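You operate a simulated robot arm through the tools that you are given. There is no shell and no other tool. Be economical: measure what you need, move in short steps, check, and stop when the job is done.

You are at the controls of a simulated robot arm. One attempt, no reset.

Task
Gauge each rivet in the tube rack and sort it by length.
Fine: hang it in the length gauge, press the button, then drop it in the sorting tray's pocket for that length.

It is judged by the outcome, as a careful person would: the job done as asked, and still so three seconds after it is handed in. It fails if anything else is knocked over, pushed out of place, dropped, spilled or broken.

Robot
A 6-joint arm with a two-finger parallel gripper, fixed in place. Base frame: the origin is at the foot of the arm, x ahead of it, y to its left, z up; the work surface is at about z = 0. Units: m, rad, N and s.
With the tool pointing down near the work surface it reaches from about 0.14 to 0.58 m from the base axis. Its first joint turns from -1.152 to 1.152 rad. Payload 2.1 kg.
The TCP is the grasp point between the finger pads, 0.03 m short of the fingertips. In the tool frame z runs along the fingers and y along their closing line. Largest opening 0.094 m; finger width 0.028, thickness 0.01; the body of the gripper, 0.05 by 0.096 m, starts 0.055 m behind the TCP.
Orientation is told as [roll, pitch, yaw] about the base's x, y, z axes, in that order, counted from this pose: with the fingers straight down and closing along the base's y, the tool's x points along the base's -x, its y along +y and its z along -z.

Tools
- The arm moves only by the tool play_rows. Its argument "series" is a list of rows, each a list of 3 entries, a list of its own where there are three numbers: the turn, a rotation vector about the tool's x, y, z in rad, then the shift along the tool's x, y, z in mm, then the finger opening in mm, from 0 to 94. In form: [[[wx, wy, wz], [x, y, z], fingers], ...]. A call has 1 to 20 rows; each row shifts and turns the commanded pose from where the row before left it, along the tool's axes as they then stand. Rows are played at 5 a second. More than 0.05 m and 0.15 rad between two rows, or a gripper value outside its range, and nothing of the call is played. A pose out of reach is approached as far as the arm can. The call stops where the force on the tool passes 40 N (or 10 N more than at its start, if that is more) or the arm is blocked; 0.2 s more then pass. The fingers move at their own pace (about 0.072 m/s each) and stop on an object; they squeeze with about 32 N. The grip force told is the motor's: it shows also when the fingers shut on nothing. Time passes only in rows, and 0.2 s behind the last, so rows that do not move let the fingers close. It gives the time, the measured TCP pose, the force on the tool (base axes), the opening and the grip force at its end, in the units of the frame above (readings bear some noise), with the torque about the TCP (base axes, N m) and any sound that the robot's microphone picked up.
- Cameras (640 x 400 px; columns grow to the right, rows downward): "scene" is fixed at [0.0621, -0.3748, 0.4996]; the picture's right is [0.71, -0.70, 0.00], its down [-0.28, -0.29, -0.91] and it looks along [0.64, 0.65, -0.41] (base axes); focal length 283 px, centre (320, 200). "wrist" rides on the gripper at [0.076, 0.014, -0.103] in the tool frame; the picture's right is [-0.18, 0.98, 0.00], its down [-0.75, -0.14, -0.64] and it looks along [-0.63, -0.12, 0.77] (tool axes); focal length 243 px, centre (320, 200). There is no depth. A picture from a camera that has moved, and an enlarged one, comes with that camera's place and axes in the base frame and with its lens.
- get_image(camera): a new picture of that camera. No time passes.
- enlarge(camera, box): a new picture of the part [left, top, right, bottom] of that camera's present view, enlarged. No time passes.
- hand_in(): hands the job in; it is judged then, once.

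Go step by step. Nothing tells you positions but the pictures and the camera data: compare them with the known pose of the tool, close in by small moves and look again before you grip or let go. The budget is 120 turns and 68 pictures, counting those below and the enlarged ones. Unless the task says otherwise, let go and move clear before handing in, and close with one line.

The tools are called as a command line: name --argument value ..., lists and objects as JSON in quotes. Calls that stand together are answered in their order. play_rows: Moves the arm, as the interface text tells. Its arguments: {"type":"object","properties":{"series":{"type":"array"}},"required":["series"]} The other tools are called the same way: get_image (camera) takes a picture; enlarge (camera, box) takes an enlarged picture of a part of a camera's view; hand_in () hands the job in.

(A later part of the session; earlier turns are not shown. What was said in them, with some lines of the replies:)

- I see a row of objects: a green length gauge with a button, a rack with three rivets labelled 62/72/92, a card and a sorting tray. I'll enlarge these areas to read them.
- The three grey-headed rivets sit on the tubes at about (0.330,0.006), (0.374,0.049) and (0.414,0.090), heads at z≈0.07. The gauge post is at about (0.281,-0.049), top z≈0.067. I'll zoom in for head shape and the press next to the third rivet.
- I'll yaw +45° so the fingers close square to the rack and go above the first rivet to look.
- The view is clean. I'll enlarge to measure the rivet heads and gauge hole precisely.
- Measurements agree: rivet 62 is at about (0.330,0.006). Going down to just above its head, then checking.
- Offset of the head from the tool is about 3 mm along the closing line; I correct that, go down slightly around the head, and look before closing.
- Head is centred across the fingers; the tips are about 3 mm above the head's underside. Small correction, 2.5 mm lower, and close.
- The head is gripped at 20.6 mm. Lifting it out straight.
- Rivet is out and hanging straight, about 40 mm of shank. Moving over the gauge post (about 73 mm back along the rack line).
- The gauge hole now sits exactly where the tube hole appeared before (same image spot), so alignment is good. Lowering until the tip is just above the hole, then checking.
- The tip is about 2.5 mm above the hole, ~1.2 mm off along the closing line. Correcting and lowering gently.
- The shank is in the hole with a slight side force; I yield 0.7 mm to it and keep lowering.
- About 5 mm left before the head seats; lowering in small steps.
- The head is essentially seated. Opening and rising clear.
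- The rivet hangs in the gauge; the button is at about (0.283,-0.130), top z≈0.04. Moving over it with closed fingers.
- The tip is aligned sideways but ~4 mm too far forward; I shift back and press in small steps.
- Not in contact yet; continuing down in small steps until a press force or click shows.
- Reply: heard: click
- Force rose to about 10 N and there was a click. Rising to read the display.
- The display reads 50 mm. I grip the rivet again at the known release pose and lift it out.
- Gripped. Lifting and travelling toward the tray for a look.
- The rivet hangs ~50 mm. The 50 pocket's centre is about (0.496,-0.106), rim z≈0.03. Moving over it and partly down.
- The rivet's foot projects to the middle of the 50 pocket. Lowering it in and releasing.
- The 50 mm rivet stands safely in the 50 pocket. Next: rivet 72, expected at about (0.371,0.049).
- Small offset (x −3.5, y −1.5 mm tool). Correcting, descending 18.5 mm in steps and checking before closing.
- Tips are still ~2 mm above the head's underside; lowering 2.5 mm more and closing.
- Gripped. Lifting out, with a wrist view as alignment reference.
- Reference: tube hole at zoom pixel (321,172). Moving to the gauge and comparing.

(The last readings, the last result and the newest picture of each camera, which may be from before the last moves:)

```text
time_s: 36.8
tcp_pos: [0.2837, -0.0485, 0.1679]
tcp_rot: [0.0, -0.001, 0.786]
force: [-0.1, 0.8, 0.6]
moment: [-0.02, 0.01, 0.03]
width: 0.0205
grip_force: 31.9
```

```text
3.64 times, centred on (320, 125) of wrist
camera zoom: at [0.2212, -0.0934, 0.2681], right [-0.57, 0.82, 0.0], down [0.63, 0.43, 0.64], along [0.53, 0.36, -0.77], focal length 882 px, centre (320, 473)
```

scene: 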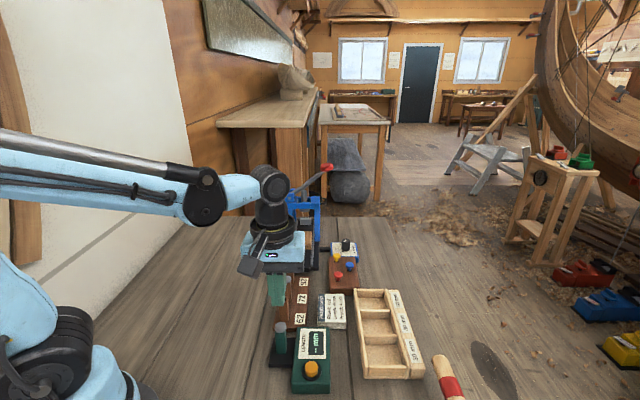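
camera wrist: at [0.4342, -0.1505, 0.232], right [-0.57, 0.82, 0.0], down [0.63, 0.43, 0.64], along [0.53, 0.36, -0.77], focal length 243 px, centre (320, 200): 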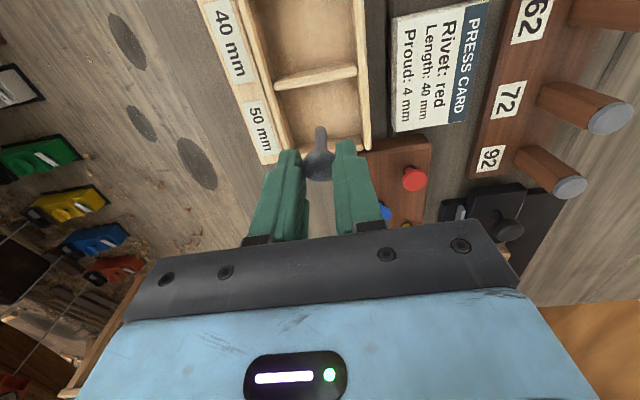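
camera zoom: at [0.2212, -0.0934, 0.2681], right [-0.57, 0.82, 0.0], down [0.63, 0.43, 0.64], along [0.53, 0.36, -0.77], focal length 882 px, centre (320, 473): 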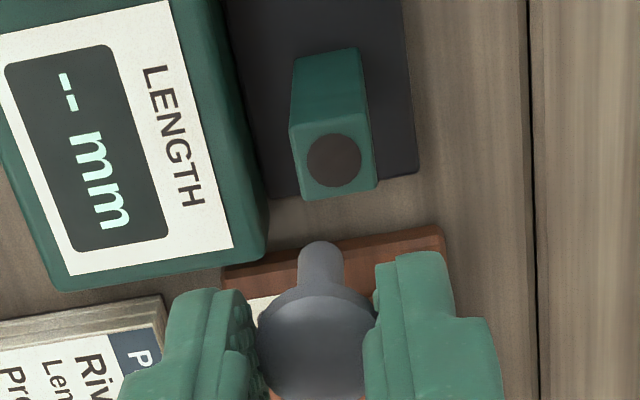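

Correcting by (+2.8, +2.9) mm tool and lowering to just above the hole.

play_rows --series '[[[0, 0, 0], [2.8, 2.9, 0], 15], [[0, 0, 0], [0, 0, 13], 15], [[0, 0, 0], [0, 0, 12], 15], [[0, 0, 0], [0, 0, 0], 15], [[0, 0, 0], [0, 0, 0], 15]]'

enlarge --camera "scene" --box '[260, 290, 310, 360]'

enlarge --camera "wrist" --box '[270, 70, 370, 180]'

```text
time_s: 38.0
tcp_pos: [0.2789, -0.0481, 0.143]
tcp_rot: [-0.001, -0.002, 0.787]
force: [-0.9, 0.2, 0.0]
moment: [0.0, -0.01, 0.02]
width: 0.0207
grip_force: 31.5
```

```text
5.71 times, centred on (285, 325) of scene
camera zoom: at [0.0621, -0.3748, 0.4996], right [0.71, -0.7, 0.0], down [-0.28, -0.29, -0.91], along [0.64, 0.65, -0.41], focal length 1619 px, centre (520, -514)
```

zoom: 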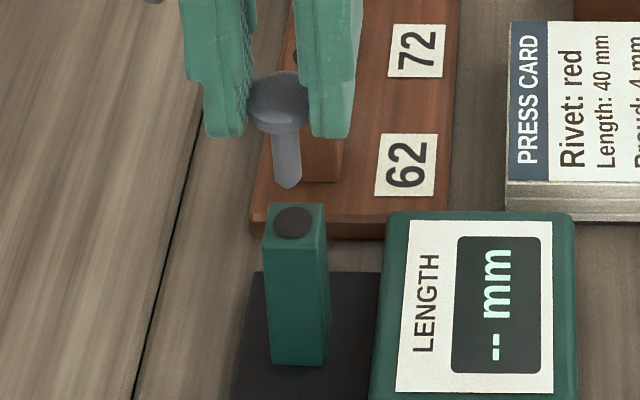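

```text
3.64 times, centred on (320, 125) of wrist
camera zoom: at [0.2166, -0.0928, 0.2438], right [-0.57, 0.82, 0.0], down [0.63, 0.43, 0.64], along [0.53, 0.36, -0.77], focal length 882 px, centre (320, 473)
```

zoom: 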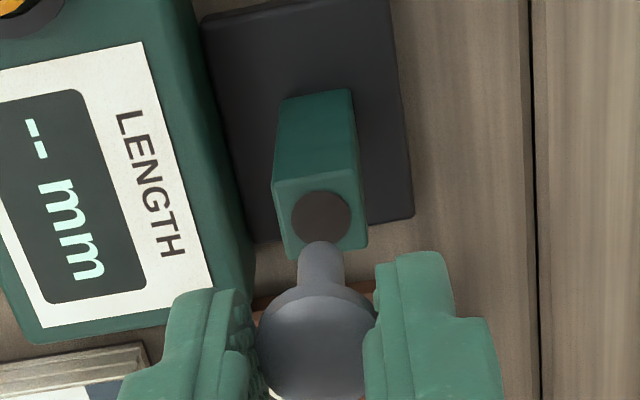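

Alignment is good (a bit shorter rivet). Lowering into the hole in small steps.

play_rows --series '[[[0, 0, 0], [0, -0.5, 5], 15], [[0, 0, 0], [0, 0, 5], 15], [[0, 0, 0], [0, 0, 4], 15], [[0, 0, 0], [0, 0, 3], 15], [[0, 0, 0], [0, 0, 3], 15], [[0, 0, 0], [0, 0, 0], 15]]'

enlarge --camera "scene" --box '[260, 290, 310, 360]'

```text
time_s: 39.4
tcp_pos: [0.2787, -0.049, 0.1226]
tcp_rot: [0.0, -0.001, 0.788]
force: [0.6, -0.7, 0.2]
moment: [-0.01, -0.01, -0.03]
width: 0.0204
grip_force: 32.4
```

```text
5.71 times, centred on (285, 325) of scene
camera zoom: at [0.0621, -0.3748, 0.4996], right [0.71, -0.7, 0.0], down [-0.28, -0.29, -0.91], along [0.64, 0.65, -0.41], focal length 1619 px, centre (520, -514)
```

zoom: 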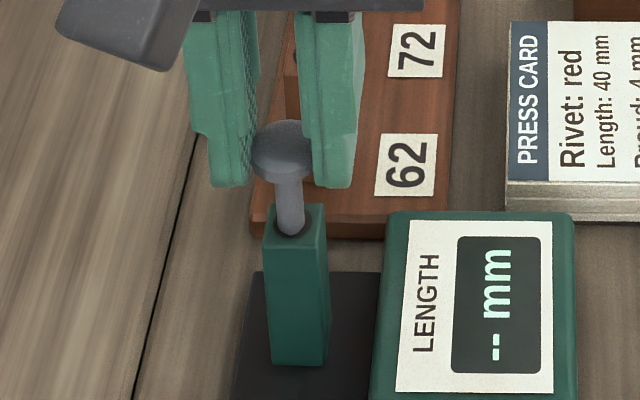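

In cleanly. Lowering until the head nearly seats.

play_rows --series '[[[0, 0, 0], [0, 0, 8], 15], [[0, 0, 0], [0, 0, 8], 15], [[0, 0, 0], [0, 0, 8], 15], [[0, 0, 0], [0, 0, 3], 15], [[0, 0, 0], [0, 0, 1], 15], [[0, 0, 0], [0, 0, 0], 15]]'

enlarge --camera "scene" --box '[260, 300, 310, 335]'

```text
time_s: 40.8
tcp_pos: [0.2791, -0.0473, 0.0941]
tcp_rot: [0.001, -0.003, 0.788]
force: [0.4, 0.6, -0.6]
moment: [-0.04, -0.02, 0.02]
width: 0.0205
grip_force: 31.9
```

```text
11.43 times, centred on (285, 318) of scene
camera zoom: at [0.0621, -0.3748, 0.4996], right [0.71, -0.7, 0.0], down [-0.28, -0.29, -0.91], along [0.64, 0.65, -0.41], focal length 3238 px, centre (720, -1143)
```

zoom: 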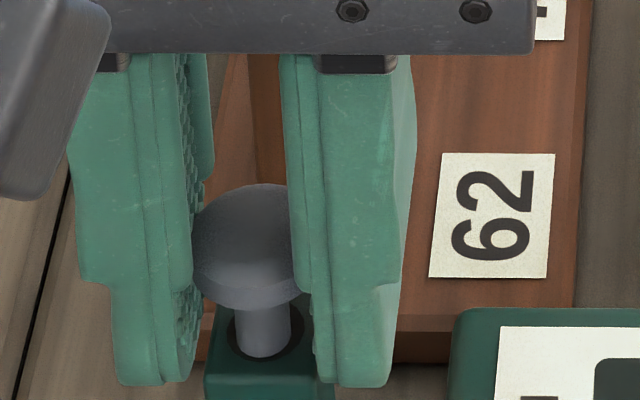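

The head has ridden up between the fingers by ~11 mm; the shank is in the hole but something caught on the way. There's no load on it now, so I'll open the fingers and see if it drops to its seat.

play_rows --series '[[[0, 0, 0], [0, 0, 0], 26], [[0, 0, 0], [0, 0, 0], 36], [[0, 0, 0], [0, 0, 0], 42], [[0, 0, 0], [0, 0, 0], 42]]'

enlarge --camera "scene" --box '[260, 300, 310, 335]'

```text
time_s: 41.8
tcp_pos: [0.2785, -0.0484, 0.0949]
tcp_rot: [0.001, -0.002, 0.788]
force: [0.2, 1.4, 0.5]
moment: [-0.03, -0.01, 0.01]
width: 0.042
grip_force: 0.1
```

```text
11.43 times, centred on (285, 318) of scene
camera zoom: at [0.0621, -0.3748, 0.4996], right [0.71, -0.7, 0.0], down [-0.28, -0.29, -0.91], along [0.64, 0.65, -0.41], focal length 3238 px, centre (720, -1143)
```

zoom: 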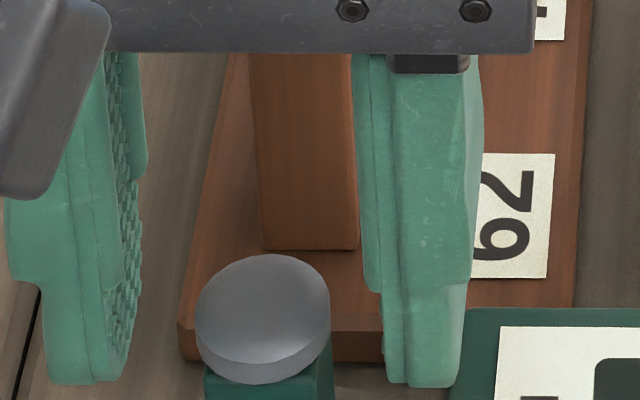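

It dropped onto its seat properly. Rising, closing, and going to press the button as before.

play_rows --series '[[[0, 0, 0], [0, -1, -15], 42], [[0, 0, 0], [0, 0, -25], 42], [[0, 0, 0], [0, 0, -25], 20], [[0, 0, 0], [0, 0, 0], 0], [[0, 0, 0], [19.5, -19.3, 0], 0], [[0, 0, 0], [19.5, -19.3, 0], 0], [[0, 0, 0], [19.5, -19.3, 0], 0], [[0, 0, 0], [0, 0, 40], 0], [[0, 0, 0], [0, 0, 35], 0], [[0, 0, 0], [0, 0, 11], 0], [[0, 0, 0], [0, 0, 3], 0], [[0, 0, 0], [0, 0, 2], 0], [[0, 0, 0], [0, 0, 1.5], 0], [[0, 0, 0], [0, 0, 1.5], 0]]'

```text
time_s: 44.8
tcp_pos: [0.279, -0.1326, 0.067]
tcp_rot: [0.0, -0.001, 0.788]
force: [-0.9, 4.1, 8.9]
moment: [0.11, -0.02, 0.02]
width: 0.0
grip_force: 32.3
heard: click
```

Click heard. Retreating over the post and reading.

play_rows --series '[[[0, 0, 0], [0, 0, -10], 0], [[0, 0, 0], [0, 0, -35], 0], [[0, 0, 0], [0, 0, -40], 0], [[0, 0, 0], [-19.5, 19.3, 0], 10], [[0, 0, 0], [-19.5, 19.3, 0], 42], [[0, 0, 0], [-19.5, 19.3, 0], 42], [[0, 0, 0], [0, 0, 0], 42], [[0, 0, 0], [0, 0, 0], 42]]'

enlarge --camera "wrist" --box '[200, 0, 420, 220]'

```text
time_s: 46.6
tcp_pos: [0.2797, -0.0494, 0.1514]
tcp_rot: [-0.001, 0.0, 0.787]
force: [-0.2, 0.3, -0.2]
moment: [0.02, 0.02, -0.01]
width: 0.0419
grip_force: 0.0
```

```text
1.82 times, centred on (310, 110) of wrist
camera zoom: at [0.2172, -0.0939, 0.2523], right [-0.57, 0.82, 0.0], down [0.63, 0.43, 0.64], along [0.53, 0.36, -0.77], focal length 441 px, centre (338, 364)
```

zoom: 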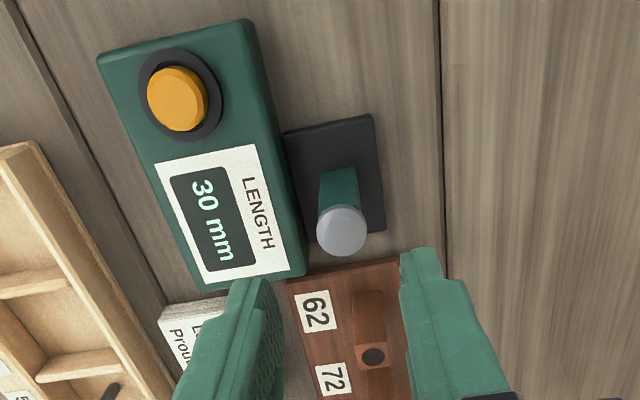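

Display reads 30 mm. Gripping the rivet again and lifting it; then I'll check its hanging length for plausibility.

play_rows --series '[[[0, 0, 0], [0, 0, 20], 42], [[0, 0, 0], [0, 0, 20], 42], [[0, 0, 0], [0, 0, 12], 42], [[0, 0, 0], [0, 0, 5], 42], [[0, 0, 0], [0, 0, 0], 42], [[0, 0, 0], [0, 0, 0], 28], [[0, 0, 0], [0, 0, 0], 15], [[0, 0, 0], [0, 0, 0], 15], [[0, 0, 0], [0, 0, 0], 15], [[0, 0, 0], [0, 0, -5], 15], [[0, 0, 0], [0, 0, -20], 15], [[0, 0, 0], [0, 0, -25], 15], [[0, 0, 0], [0, 0, -25], 15], [[0, 0, 0], [0, 0, 0], 15]]'

enlarge --camera "scene" --box '[260, 260, 310, 360]'

```text
time_s: 49.6
tcp_pos: [0.2772, -0.0499, 0.1689]
tcp_rot: [0.002, -0.001, 0.786]
force: [-0.3, -0.4, -0.7]
moment: [-0.04, 0.02, 0.02]
width: 0.0207
grip_force: 32.4
```

```text
4.00 times, centred on (285, 310) of scene
camera zoom: at [0.0621, -0.3748, 0.4996], right [0.71, -0.7, 0.0], down [-0.28, -0.29, -0.91], along [0.64, 0.65, -0.41], focal length 1134 px, centre (460, -240)
```

zoom: 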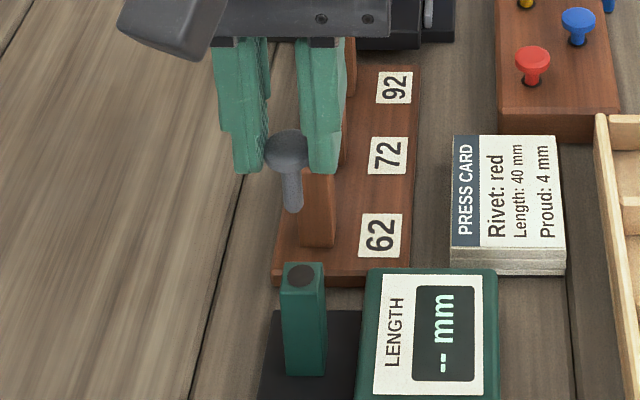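

The length (≈30 mm) matches the display. Carrying it to the 30 pocket, expected at about (0.402,-0.198).

play_rows --series '[[[0, 0, 0], [3.7, -38.5, 0], 15], [[0, 0, 0], [3.7, -38.5, 0], 15], [[0, 0, 0], [3.7, -38.5, 0], 15], [[0, 0, 0], [3.7, -38.5, 0], 15], [[0, 0, 0], [3.7, -38.3, 0], 15], [[0, 0, 0], [0, 0, 30], 15], [[0, 0, 0], [0, 0, 24], 15], [[0, 0, 0], [0, 0, 0], 15], [[0, 0, 0], [0, 0, 0], 15]]'

enlarge --camera "scene" --box '[330, 270, 450, 390]'

```text
time_s: 51.6
tcp_pos: [0.4031, -0.1966, 0.1148]
tcp_rot: [0.0, -0.002, 0.788]
force: [0.0, -0.6, 0.0]
moment: [0.01, -0.01, -0.01]
width: 0.0203
grip_force: 31.7
```

```text
3.33 times, centred on (390, 330) of scene
camera zoom: at [0.0621, -0.3748, 0.4996], right [0.71, -0.7, 0.0], down [-0.28, -0.29, -0.91], along [0.64, 0.65, -0.41], focal length 944 px, centre (87, -233)
```

zoom: 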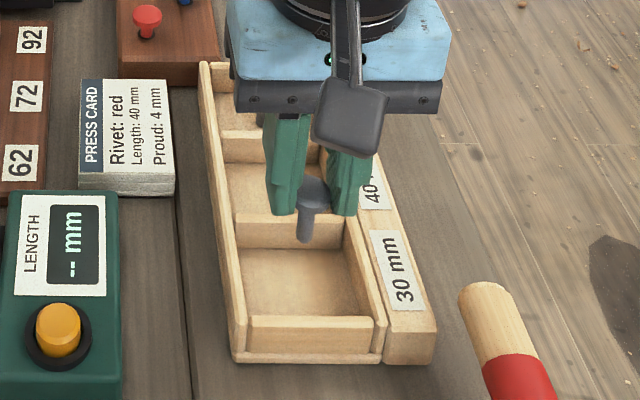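

Aligned with the 30 pocket. Lowering and releasing.

play_rows --series '[[[0, 0, 0], [0, 0, 15], 15], [[0, 0, 0], [0, 0, 12], 15], [[0, 0, 0], [0, 0, 10], 15], [[0, 0, 0], [0, 0, 0], 15], [[0, 0, 0], [0, 0, 0], 30], [[0, 0, 0], [0, 0, 0], 32], [[0, 0, 0], [0, 0, 0], 32], [[0, 0, 0], [0, 0, -25], 32], [[0, 0, 0], [0, 0, -40], 32], [[0, 0, 0], [0, 0, -45], 40], [[0, 0, 0], [0, 0, 0], 40]]'

enlarge --camera "scene" --box '[330, 270, 450, 390]'

```text
time_s: 54.0
tcp_pos: [0.4025, -0.1961, 0.1886]
tcp_rot: [0.001, -0.003, 0.788]
force: [0.4, 0.1, -0.7]
moment: [-0.01, -0.02, 0.01]
width: 0.04
grip_force: 0.0
```

```text
3.33 times, centred on (390, 330) of scene
camera zoom: at [0.0621, -0.3748, 0.4996], right [0.71, -0.7, 0.0], down [-0.28, -0.29, -0.91], along [0.64, 0.65, -0.41], focal length 944 px, centre (87, -233)
```

zoom: 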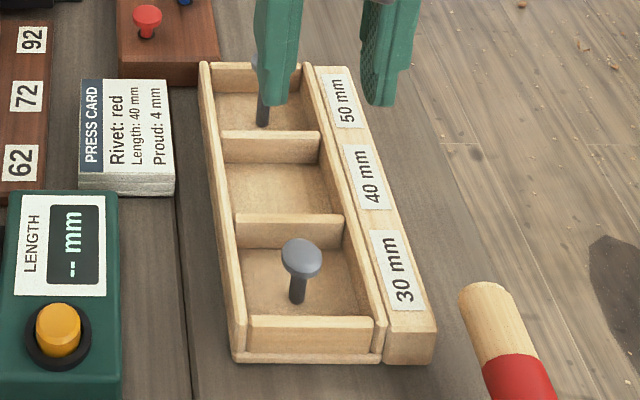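

Rivet 30 stands in its pocket. Now rivet 92 at about (0.4125,0.090).

play_rows --series '[[[0, 0, 0], [-29.9, 27.9, 0], 40], [[0, 0, 0], [-29.9, 27.9, 0], 40], [[0, 0, 0], [-29.9, 27.9, 0], 40], [[0, 0, 0], [-29.9, 27.9, 0], 40], [[0, 0, 0], [-29.9, 27.9, 0], 40], [[0, 0, 0], [-29.9, 27.9, 0], 40], [[0, 0, 0], [-29.9, 27.8, 0], 40], [[0, 0, 0], [0, 0, 35], 40], [[0, 0, 0], [0, 0, 40], 40], [[0, 0, 0], [0, 0, 0], 40], [[0, 0, 0], [0, 0, 0], 40]]'

enlarge --camera "wrist" --box '[240, 60, 400, 220]'

enlarge --camera "scene" --box '[265, 240, 345, 290]'

```text
time_s: 56.4
tcp_pos: [0.4137, 0.0891, 0.1162]
tcp_rot: [0.0, -0.001, 0.786]
force: [0.2, 0.1, -1.4]
moment: [0.0, -0.02, 0.03]
width: 0.0398
grip_force: 0.0
```

```text
2.50 times, centred on (320, 140) of wrist
camera zoom: at [0.3517, 0.0439, 0.2157], right [-0.57, 0.82, 0.0], down [0.63, 0.43, 0.64], along [0.53, 0.36, -0.77], focal length 606 px, centre (320, 350)
```

zoom: 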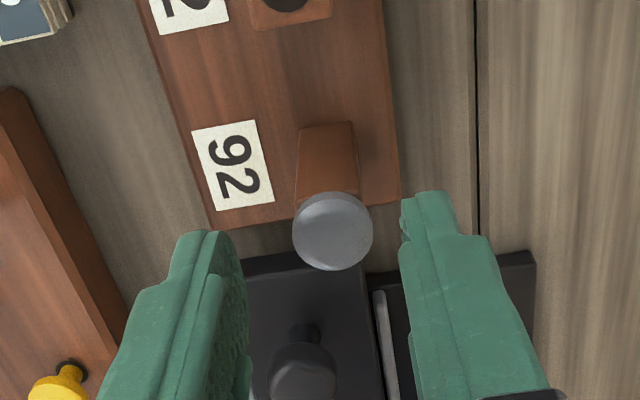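

```text
8.00 times, centred on (305, 265) of scene
camera zoom: at [0.0621, -0.3748, 0.4996], right [0.71, -0.7, 0.0], down [-0.28, -0.29, -0.91], along [0.64, 0.65, -0.41], focal length 2267 px, centre (440, -320)
```

zoom: 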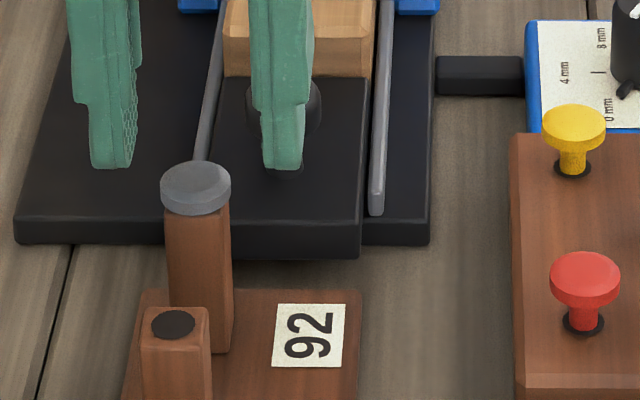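

Offset (−0.5, +2.2) mm; correcting, descending, and checking.

play_rows --series '[[[0, 0, 0], [-0.5, 2.2, 0], 40], [[0, 0, 0], [0, 0, 10], 40], [[0, 0, 0], [0, 0, 11], 40], [[0, 0, 0], [0, 0, 0], 40], [[0, 0, 0], [0, 0, 0], 40]]'

enlarge --camera "scene" --box '[265, 240, 345, 290]'

```text
time_s: 57.6
tcp_pos: [0.4107, 0.0907, 0.0927]
tcp_rot: [0.001, -0.002, 0.787]
force: [-0.1, 1.3, -0.6]
moment: [-0.01, 0.0, -0.01]
width: 0.04
grip_force: 0.1
```

```text
8.00 times, centred on (305, 265) of scene
camera zoom: at [0.0621, -0.3748, 0.4996], right [0.71, -0.7, 0.0], down [-0.28, -0.29, -0.91], along [0.64, 0.65, -0.41], focal length 2267 px, centre (440, -320)
```

zoom: 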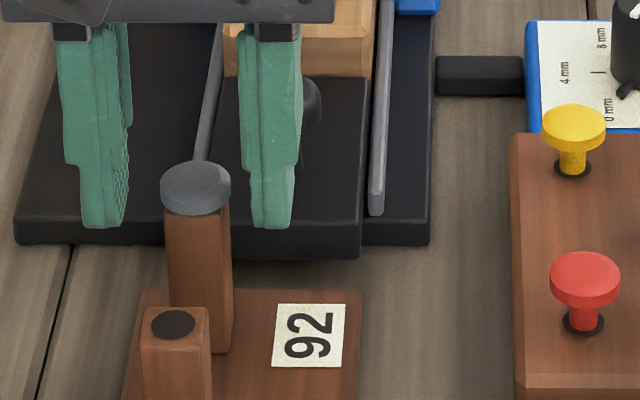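

Tips are about 3 mm below the head's underside; raising 1.5 mm, shifting 1 mm, then closing.

play_rows --series '[[[0, 0, 0], [0, -1, -1.5], 40], [[0, 0, 0], [0, 0, 0], 40], [[0, 0, 0], [0, 0, 0], 28], [[0, 0, 0], [0, 0, 0], 15], [[0, 0, 0], [0, 0, 0], 15], [[0, 0, 0], [0, 0, 0], 15], [[0, 0, 0], [0, 0, -5], 15], [[0, 0, 0], [0, 0, -15], 15], [[0, 0, 0], [0, 0, -20], 15], [[0, 0, 0], [0, 0, -20], 15], [[0, 0, 0], [0, 0, -15], 15], [[0, 0, 0], [0, 0, 0], 15], [[0, 0, 0], [0, 0, 0], 15]]'

enlarge --camera "wrist" --box '[270, 70, 370, 180]'

enlarge --camera "scene" --box '[265, 210, 345, 290]'

```text
time_s: 60.4
tcp_pos: [0.4105, 0.0888, 0.1684]
tcp_rot: [-0.001, -0.002, 0.787]
force: [-0.9, 0.0, -1.4]
moment: [-0.02, -0.01, 0.01]
width: 0.0206
grip_force: 32.2
```

```text
3.64 times, centred on (320, 125) of wrist
camera zoom: at [0.3482, 0.0447, 0.2705], right [-0.57, 0.82, 0.0], down [0.63, 0.43, 0.64], along [0.53, 0.36, -0.77], focal length 882 px, centre (320, 473)
```

zoom: 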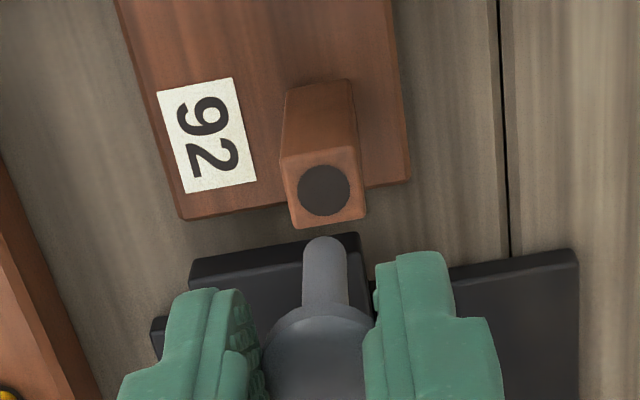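

```text
5.00 times, centred on (305, 250) of scene
camera zoom: at [0.0621, -0.3748, 0.4996], right [0.71, -0.7, 0.0], down [-0.28, -0.29, -0.91], along [0.64, 0.65, -0.41], focal length 1417 px, centre (395, -50)
```

zoom: 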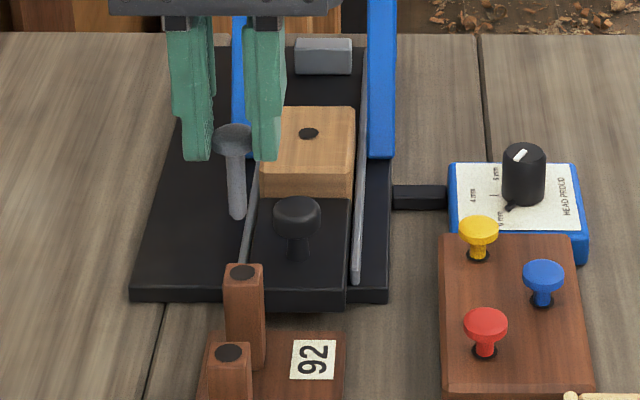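

Gripped; reference hole at (324,191). Moving to the gauge and comparing.

play_rows --series '[[[0, 0, 0], [38, -0.8, 0], 15], [[0, 0, 0], [38, -0.8, 0], 15], [[0, 0, 0], [38, -0.8, 0], 15], [[0, 0, 0], [38, -0.8, 0], 15], [[0, 0, 0], [39, -0.8, 0], 15], [[0, 0, 0], [0, 0, 0], 15], [[0, 0, 0], [0, 0, 0], 15]]'

enlarge --camera "wrist" --box '[270, 70, 370, 180]'

```text
time_s: 62.0
tcp_pos: [0.2815, -0.0504, 0.1679]
tcp_rot: [-0.001, 0.0, 0.787]
force: [1.0, 0.1, 0.1]
moment: [0.01, -0.01, -0.03]
width: 0.0205
grip_force: 32.2
```

```text
3.64 times, centred on (320, 125) of wrist
camera zoom: at [0.2196, -0.095, 0.2699], right [-0.57, 0.82, 0.0], down [0.63, 0.43, 0.64], along [0.53, 0.36, -0.77], focal length 882 px, centre (320, 473)
```

zoom: 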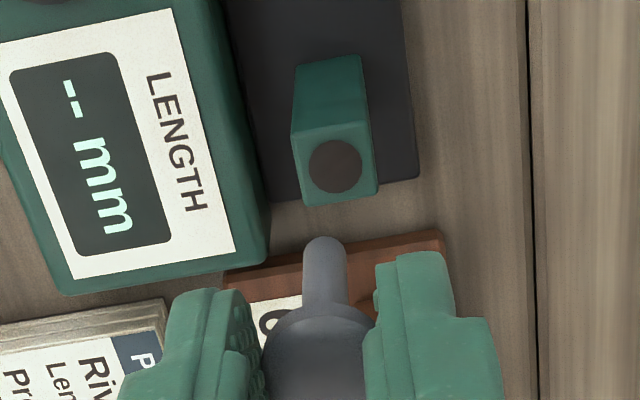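

Moving (+4, +3) mm and lowering to check the tip against the hole.

play_rows --series '[[[0, 0, 0], [4, 3, 0], 15], [[0, 0, 0], [0, 0, 10], 15], [[0, 0, 0], [0, 0, 9], 15], [[0, 0, 0], [0, 0, 0], 15], [[0, 0, 0], [0, 0, 0], 15]]'

enlarge --camera "scene" --box '[260, 290, 310, 360]'

enlarge --camera "wrist" --box '[270, 70, 370, 180]'

```text
time_s: 63.2
tcp_pos: [0.2757, -0.0499, 0.1498]
tcp_rot: [0.0, -0.001, 0.787]
force: [-0.9, 0.4, -0.2]
moment: [-0.02, 0.01, 0.02]
width: 0.0205
grip_force: 32.0
```

```text
5.71 times, centred on (285, 325) of scene
camera zoom: at [0.0621, -0.3748, 0.4996], right [0.71, -0.7, 0.0], down [-0.28, -0.29, -0.91], along [0.64, 0.65, -0.41], focal length 1619 px, centre (520, -514)
```

zoom: 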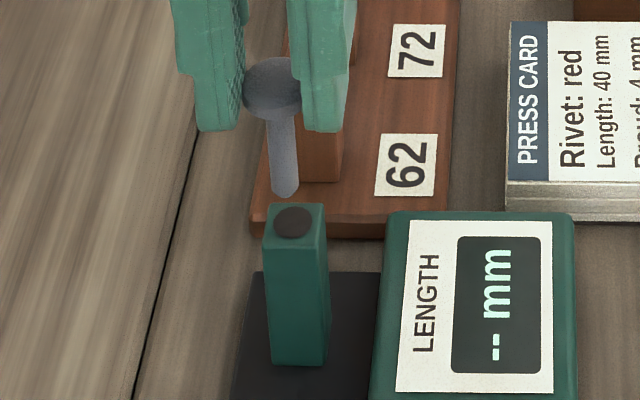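

```text
3.64 times, centred on (320, 125) of wrist
camera zoom: at [0.2129, -0.0946, 0.2504], right [-0.57, 0.82, 0.0], down [0.63, 0.43, 0.64], along [0.53, 0.36, -0.77], focal length 882 px, centre (320, 473)
```

zoom: 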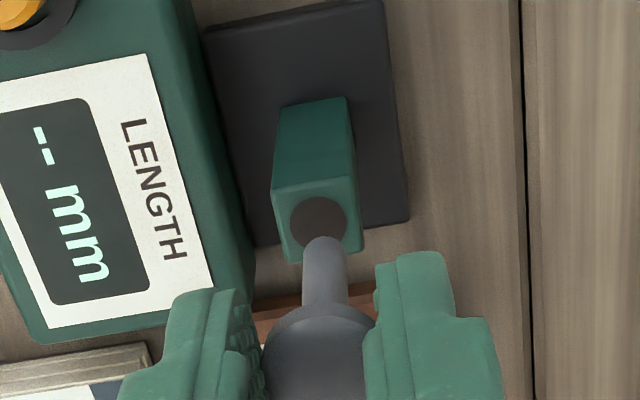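

Tip seems ~2 mm too far forward and ~1 mm to the side. Correcting and lowering to just above the hole for another look.

play_rows --series '[[[0, 0, 0], [2, -1.1, 0], 15], [[0, 0, 0], [0, 0, 6], 15], [[0, 0, 0], [0, 0, 4], 15], [[0, 0, 0], [0, 0, 0], 15], [[0, 0, 0], [0, 0, 0], 15]]'

enlarge --camera "scene" --box '[270, 310, 300, 340]'

enlarge --camera "wrist" --box '[280, 90, 360, 160]'

```text
time_s: 64.4
tcp_pos: [0.2742, -0.0525, 0.1383]
tcp_rot: [-0.001, -0.001, 0.786]
force: [0.5, -0.7, -0.4]
moment: [0.02, -0.04, -0.02]
width: 0.0205
grip_force: 32.2
```

```text
13.33 times, centred on (285, 325) of scene
camera zoom: at [0.0621, -0.3748, 0.4996], right [0.71, -0.7, 0.0], down [-0.28, -0.29, -0.91], along [0.64, 0.65, -0.41], focal length 3778 px, centre (787, -1467)
```

zoom: 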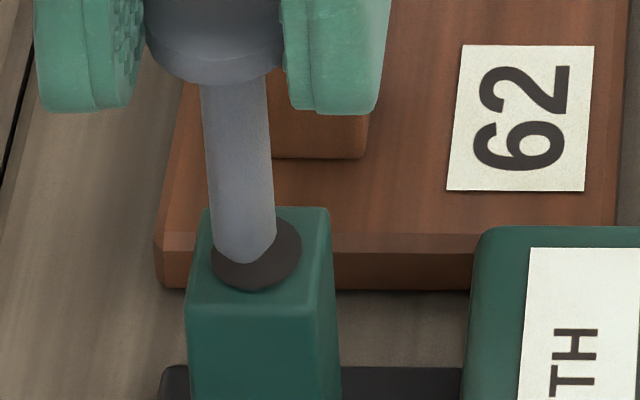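

```text
5.71 times, centred on (320, 125) of wrist
camera zoom: at [0.2115, -0.097, 0.2406], right [-0.57, 0.82, 0.0], down [0.63, 0.43, 0.64], along [0.53, 0.36, -0.77], focal length 1386 px, centre (320, 629)
```

zoom: 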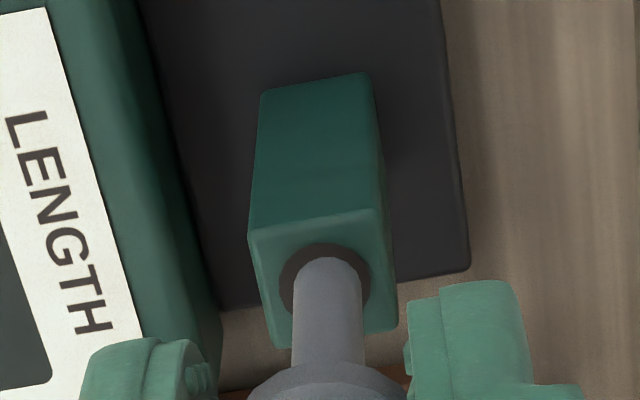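

The tip is barely above the hole, still ~1 mm to the left in the scene. Correcting and inserting gently.

play_rows --series '[[[0, 0, 0], [0, -1.1, 0], 15], [[0, 0, 0], [0, 0, 2], 15], [[0, 0, 0], [0, 0, 2], 15], [[0, 0, 0], [0, 0, 3], 15], [[0, 0, 0], [0, 0, 0], 15], [[0, 0, 0], [0, 0, 0], 15]]'

enlarge --camera "scene" --box '[270, 310, 300, 340]'

```text
time_s: 65.8
tcp_pos: [0.2747, -0.0519, 0.1321]
tcp_rot: [0.0, 0.0, 0.787]
force: [0.5, 1.7, 4.3]
moment: [0.05, -0.07, -0.02]
width: 0.0203
grip_force: 32.1
```

```text
13.33 times, centred on (285, 325) of scene
camera zoom: at [0.0621, -0.3748, 0.4996], right [0.71, -0.7, 0.0], down [-0.28, -0.29, -0.91], along [0.64, 0.65, -0.41], focal length 3778 px, centre (787, -1467)
```

zoom: 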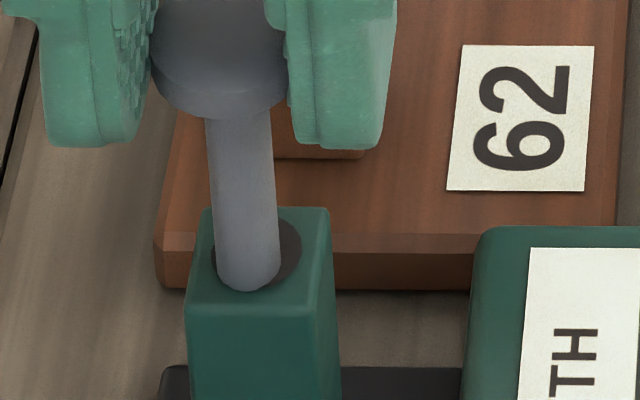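

The tip touched the rim, ~2.4 mm toward the base and ~1.2 mm left of the hole. Lifting slightly, correcting, and trying again.

play_rows --series '[[[0, 0, 0], [0, 0, -3.5], 15], [[0, 0, 0], [-2.4, -1.2, 0], 15], [[0, 0, 0], [0, 0, 0], 15], [[0, 0, 0], [0, 0, 2], 15], [[0, 0, 0], [0, 0, 2], 15], [[0, 0, 0], [0, 0, 2], 15], [[0, 0, 0], [0, 0, 0], 15], [[0, 0, 0], [0, 0, 0], 15]]'

enlarge --camera "scene" --box '[270, 310, 300, 340]'

```text
time_s: 67.6
tcp_pos: [0.2774, -0.0518, 0.1301]
tcp_rot: [0.001, -0.003, 0.788]
force: [1.3, -0.4, -0.1]
moment: [0.01, -0.01, 0.02]
width: 0.0204
grip_force: 30.8
```

```text
13.33 times, centred on (285, 325) of scene
camera zoom: at [0.0621, -0.3748, 0.4996], right [0.71, -0.7, 0.0], down [-0.28, -0.29, -0.91], along [0.64, 0.65, -0.41], focal length 3778 px, centre (787, -1467)
```

zoom: 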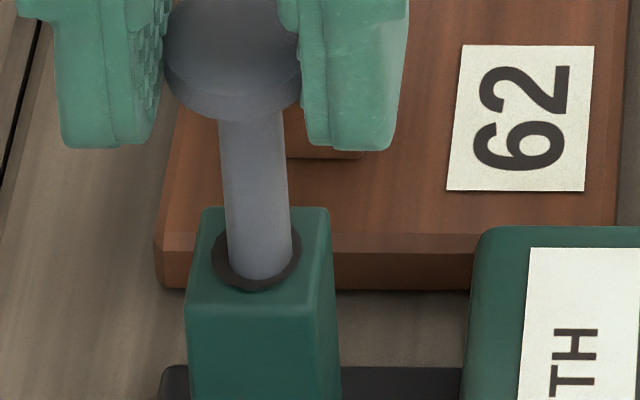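

Now the tip is inside the hole and centred. Lowering.

play_rows --series '[[[0, 0, 0], [0, 0.3, 5], 15], [[0, 0, 0], [0, 0, 6], 15], [[0, 0, 0], [0, 0, 6], 15], [[0, 0, 0], [0, 0, 6], 15], [[0, 0, 0], [0, 0, 6], 15], [[0, 0, 0], [0, 0, 4], 15], [[0, 0, 0], [0, 0, 0], 15], [[0, 0, 0], [0, 0, 0], 15]]'

enlarge --camera "scene" --box '[260, 300, 310, 335]'

```text
time_s: 69.4
tcp_pos: [0.278, -0.05, 0.0974]
tcp_rot: [0.001, -0.001, 0.788]
force: [-0.4, 0.1, -1.0]
moment: [0.01, 0.02, 0.02]
width: 0.0207
grip_force: 32.1
```

```text
11.43 times, centred on (285, 318) of scene
camera zoom: at [0.0621, -0.3748, 0.4996], right [0.71, -0.7, 0.0], down [-0.28, -0.29, -0.91], along [0.64, 0.65, -0.41], focal length 3238 px, centre (720, -1143)
```

zoom: 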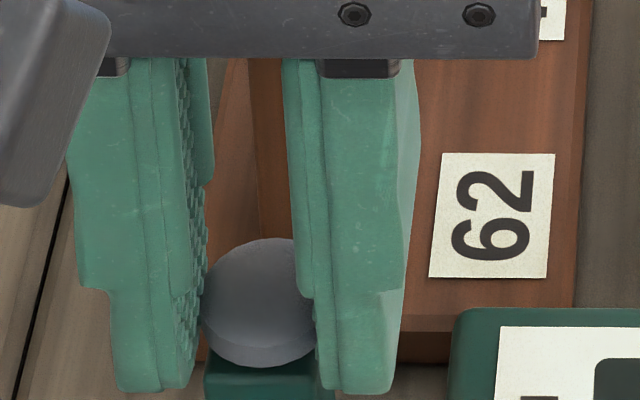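

Nearly seated. Releasing, rising and pressing the button.

play_rows --series '[[[0, 0, 0], [0, 0, 0], 28], [[0, 0, 0], [0, 0, 0], 42], [[0, 0, 0], [0, 0, 0], 42], [[0, 0, 0], [0, 0, -15], 42], [[0, 0, 0], [0, 0, -25], 42], [[0, 0, 0], [0, 0, -25], 20], [[0, 0, 0], [0, 0, 0], 0], [[0, 0, 0], [19.1, -19.5, 0], 0], [[0, 0, 0], [19.1, -19.5, 0], 0], [[0, 0, 0], [19.1, -19.5, 0], 0], [[0, 0, 0], [0, 0, 40], 0], [[0, 0, 0], [0, 0, 35], 0], [[0, 0, 0], [0, 0, 12], 0], [[0, 0, 0], [0, 0, 3], 0], [[0, 0, 0], [0, 0, 2], 0], [[0, 0, 0], [0, 0, 2], 0], [[0, 0, 0], [0, 0, 1.5], 0]]'

```text
time_s: 73.0
tcp_pos: [0.2782, -0.1341, 0.0672]
tcp_rot: [0.0, -0.001, 0.787]
force: [-1.9, -1.5, 7.2]
moment: [0.04, 0.04, -0.04]
width: 0.0
grip_force: 32.1
heard: click
```

Click heard. Retreating over the post and reading.

play_rows --series '[[[0, 0, 0], [0, 0, -10], 0], [[0, 0, 0], [0, 0, -35], 0], [[0, 0, 0], [0, 0, -40], 0], [[0, 0, 0], [-19.1, 19.5, 0], 10], [[0, 0, 0], [-19.1, 19.5, 0], 42], [[0, 0, 0], [-19.1, 19.5, 0], 42], [[0, 0, 0], [0, 0, 0], 42], [[0, 0, 0], [0, 0, 0], 42]]'

enlarge --camera "wrist" --box '[200, 0, 420, 220]'

```text
time_s: 74.8
tcp_pos: [0.2764, -0.0519, 0.1531]
tcp_rot: [0.0, -0.002, 0.787]
force: [0.4, 0.0, 0.8]
moment: [-0.01, 0.04, 0.01]
width: 0.0422
grip_force: 0.0
```

```text
1.82 times, centred on (310, 110) of wrist
camera zoom: at [0.2137, -0.096, 0.2538], right [-0.57, 0.82, 0.0], down [0.63, 0.43, 0.64], along [0.53, 0.36, -0.77], focal length 441 px, centre (338, 364)
```

zoom: 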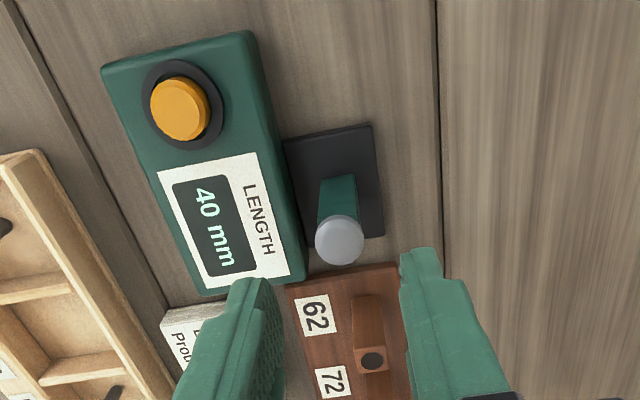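

40 mm. Gripping it again and lifting clear.

play_rows --series '[[[0, 0, 0], [-1, 0, 20], 42], [[0, 0, 0], [0, 0, 20], 42], [[0, 0, 0], [0, 0, 13], 42], [[0, 0, 0], [0, 0, 5.5], 42], [[0, 0, 0], [0, 0, 0], 42], [[0, 0, 0], [0, 0, 0], 28], [[0, 0, 0], [0, 0, 0], 15], [[0, 0, 0], [0, 0, 0], 15], [[0, 0, 0], [0, 0, 0], 15], [[0, 0, 0], [0, 0, -5], 15], [[0, 0, 0], [0, 0, -20], 15], [[0, 0, 0], [0, 0, -25], 15], [[0, 0, 0], [0, 0, -25], 15], [[0, 0, 0], [0, 0, -15], 15], [[0, 0, 0], [0, 0, 0], 15]]'

enlarge --camera "scene" --box '[260, 260, 310, 360]'

```text
time_s: 78.0
tcp_pos: [0.2772, -0.0502, 0.1831]
tcp_rot: [0.0, -0.002, 0.787]
force: [-0.1, 0.4, -0.5]
moment: [0.0, 0.0, 0.01]
width: 0.0206
grip_force: 31.9
```

```text
4.00 times, centred on (285, 310) of scene
camera zoom: at [0.0621, -0.3748, 0.4996], right [0.71, -0.7, 0.0], down [-0.28, -0.29, -0.91], along [0.64, 0.65, -0.41], focal length 1134 px, centre (460, -240)
```

zoom: 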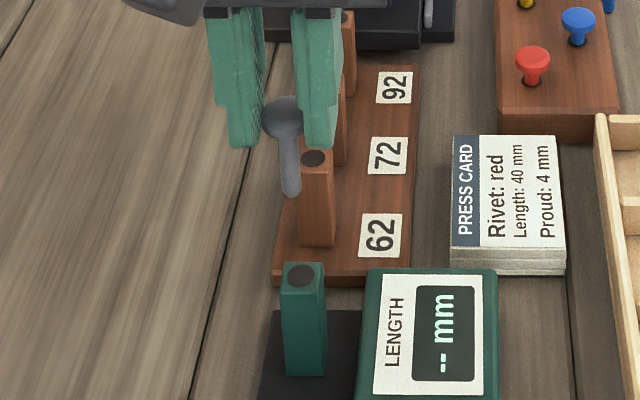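

Carrying it to the 40 pocket at about (0.450,-0.151).

play_rows --series '[[[0, 0, 0], [-10.2, -38.6, 0], 15], [[0, 0, 0], [-10.2, -38.6, 0], 15], [[0, 0, 0], [-10.2, -38.6, 0], 15], [[0, 0, 0], [-10.2, -38.7, 0], 15], [[0, 0, 0], [-10.3, -38.7, 0], 15], [[0, 0, 0], [0, 0, 30], 15], [[0, 0, 0], [0, 0, 23], 15], [[0, 0, 0], [0, 0, 0], 15], [[0, 0, 0], [0, 0, 0], 15]]'

enlarge --camera "scene" --box '[330, 270, 450, 390]'

```text
time_s: 80.0
tcp_pos: [0.45, -0.1529, 0.1295]
tcp_rot: [-0.001, -0.002, 0.788]
force: [-0.2, 0.3, 0.0]
moment: [0.02, -0.01, -0.04]
width: 0.0205
grip_force: 32.0
```

```text
3.33 times, centred on (390, 330) of scene
camera zoom: at [0.0621, -0.3748, 0.4996], right [0.71, -0.7, 0.0], down [-0.28, -0.29, -0.91], along [0.64, 0.65, -0.41], focal length 944 px, centre (87, -233)
```

zoom: 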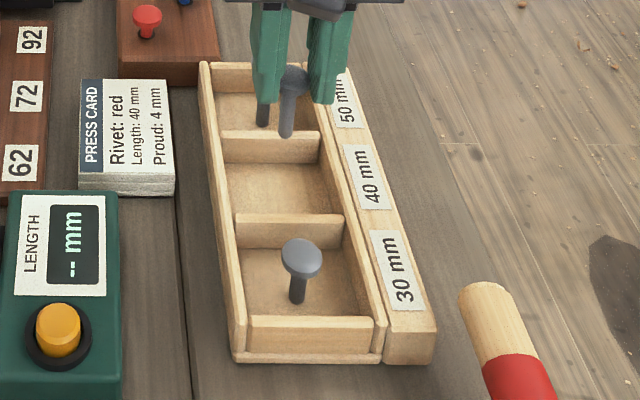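

The foot projects to the middle of the 40 pocket. Lowering and releasing.

play_rows --series '[[[0, 0, 0], [0, 0, 18], 15], [[0, 0, 0], [0, 0, 15], 15], [[0, 0, 0], [0, 0, 11], 15], [[0, 0, 0], [0, 0, 0], 15], [[0, 0, 0], [0, 0, 0], 30], [[0, 0, 0], [0, 0, 0], 34], [[0, 0, 0], [0, 0, 0], 34], [[0, 0, 0], [0, 0, -25], 34], [[0, 0, 0], [0, 0, -40], 34], [[0, 0, 0], [0, 0, -45], 40], [[0, 0, 0], [0, 0, -40], 40], [[0, 0, 0], [30, 30, 0], 40], [[0, 0, 0], [30, 30, 0], 40], [[0, 0, 0], [0, 0, 0], 40]]'

get_image --camera "scene"

enlarge --camera "scene" --box '[330, 270, 450, 390]'

```text
time_s: 83.0
tcp_pos: [0.365, -0.1525, 0.2338]
tcp_rot: [0.0, -0.002, 0.789]
force: [-0.5, -0.2, 0.0]
moment: [-0.04, 0.02, -0.01]
width: 0.0404
grip_force: 0.1
```

```text
0 pictures are left
```

scene: 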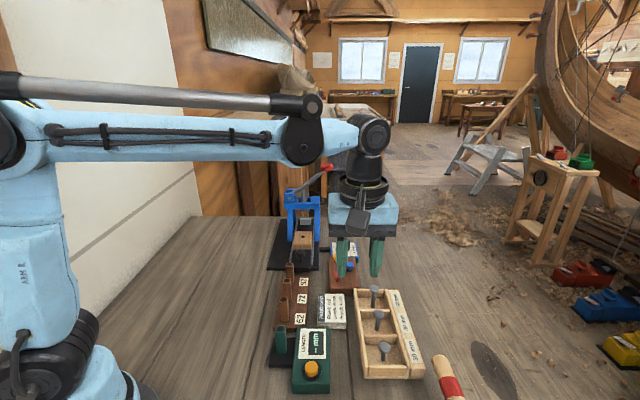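

```text
refused: no pictures are left
```

All three rivets stand in their pockets, nothing else looks disturbed, and the arm is clear, so I'm handing in.

hand_in

```text
The job is handed in.
```

The three rivets were gauged at 50, 30 and 40 mm (tubes 62, 72 and 92), each was dropped in its matching tray pocket, and the job is handed in.
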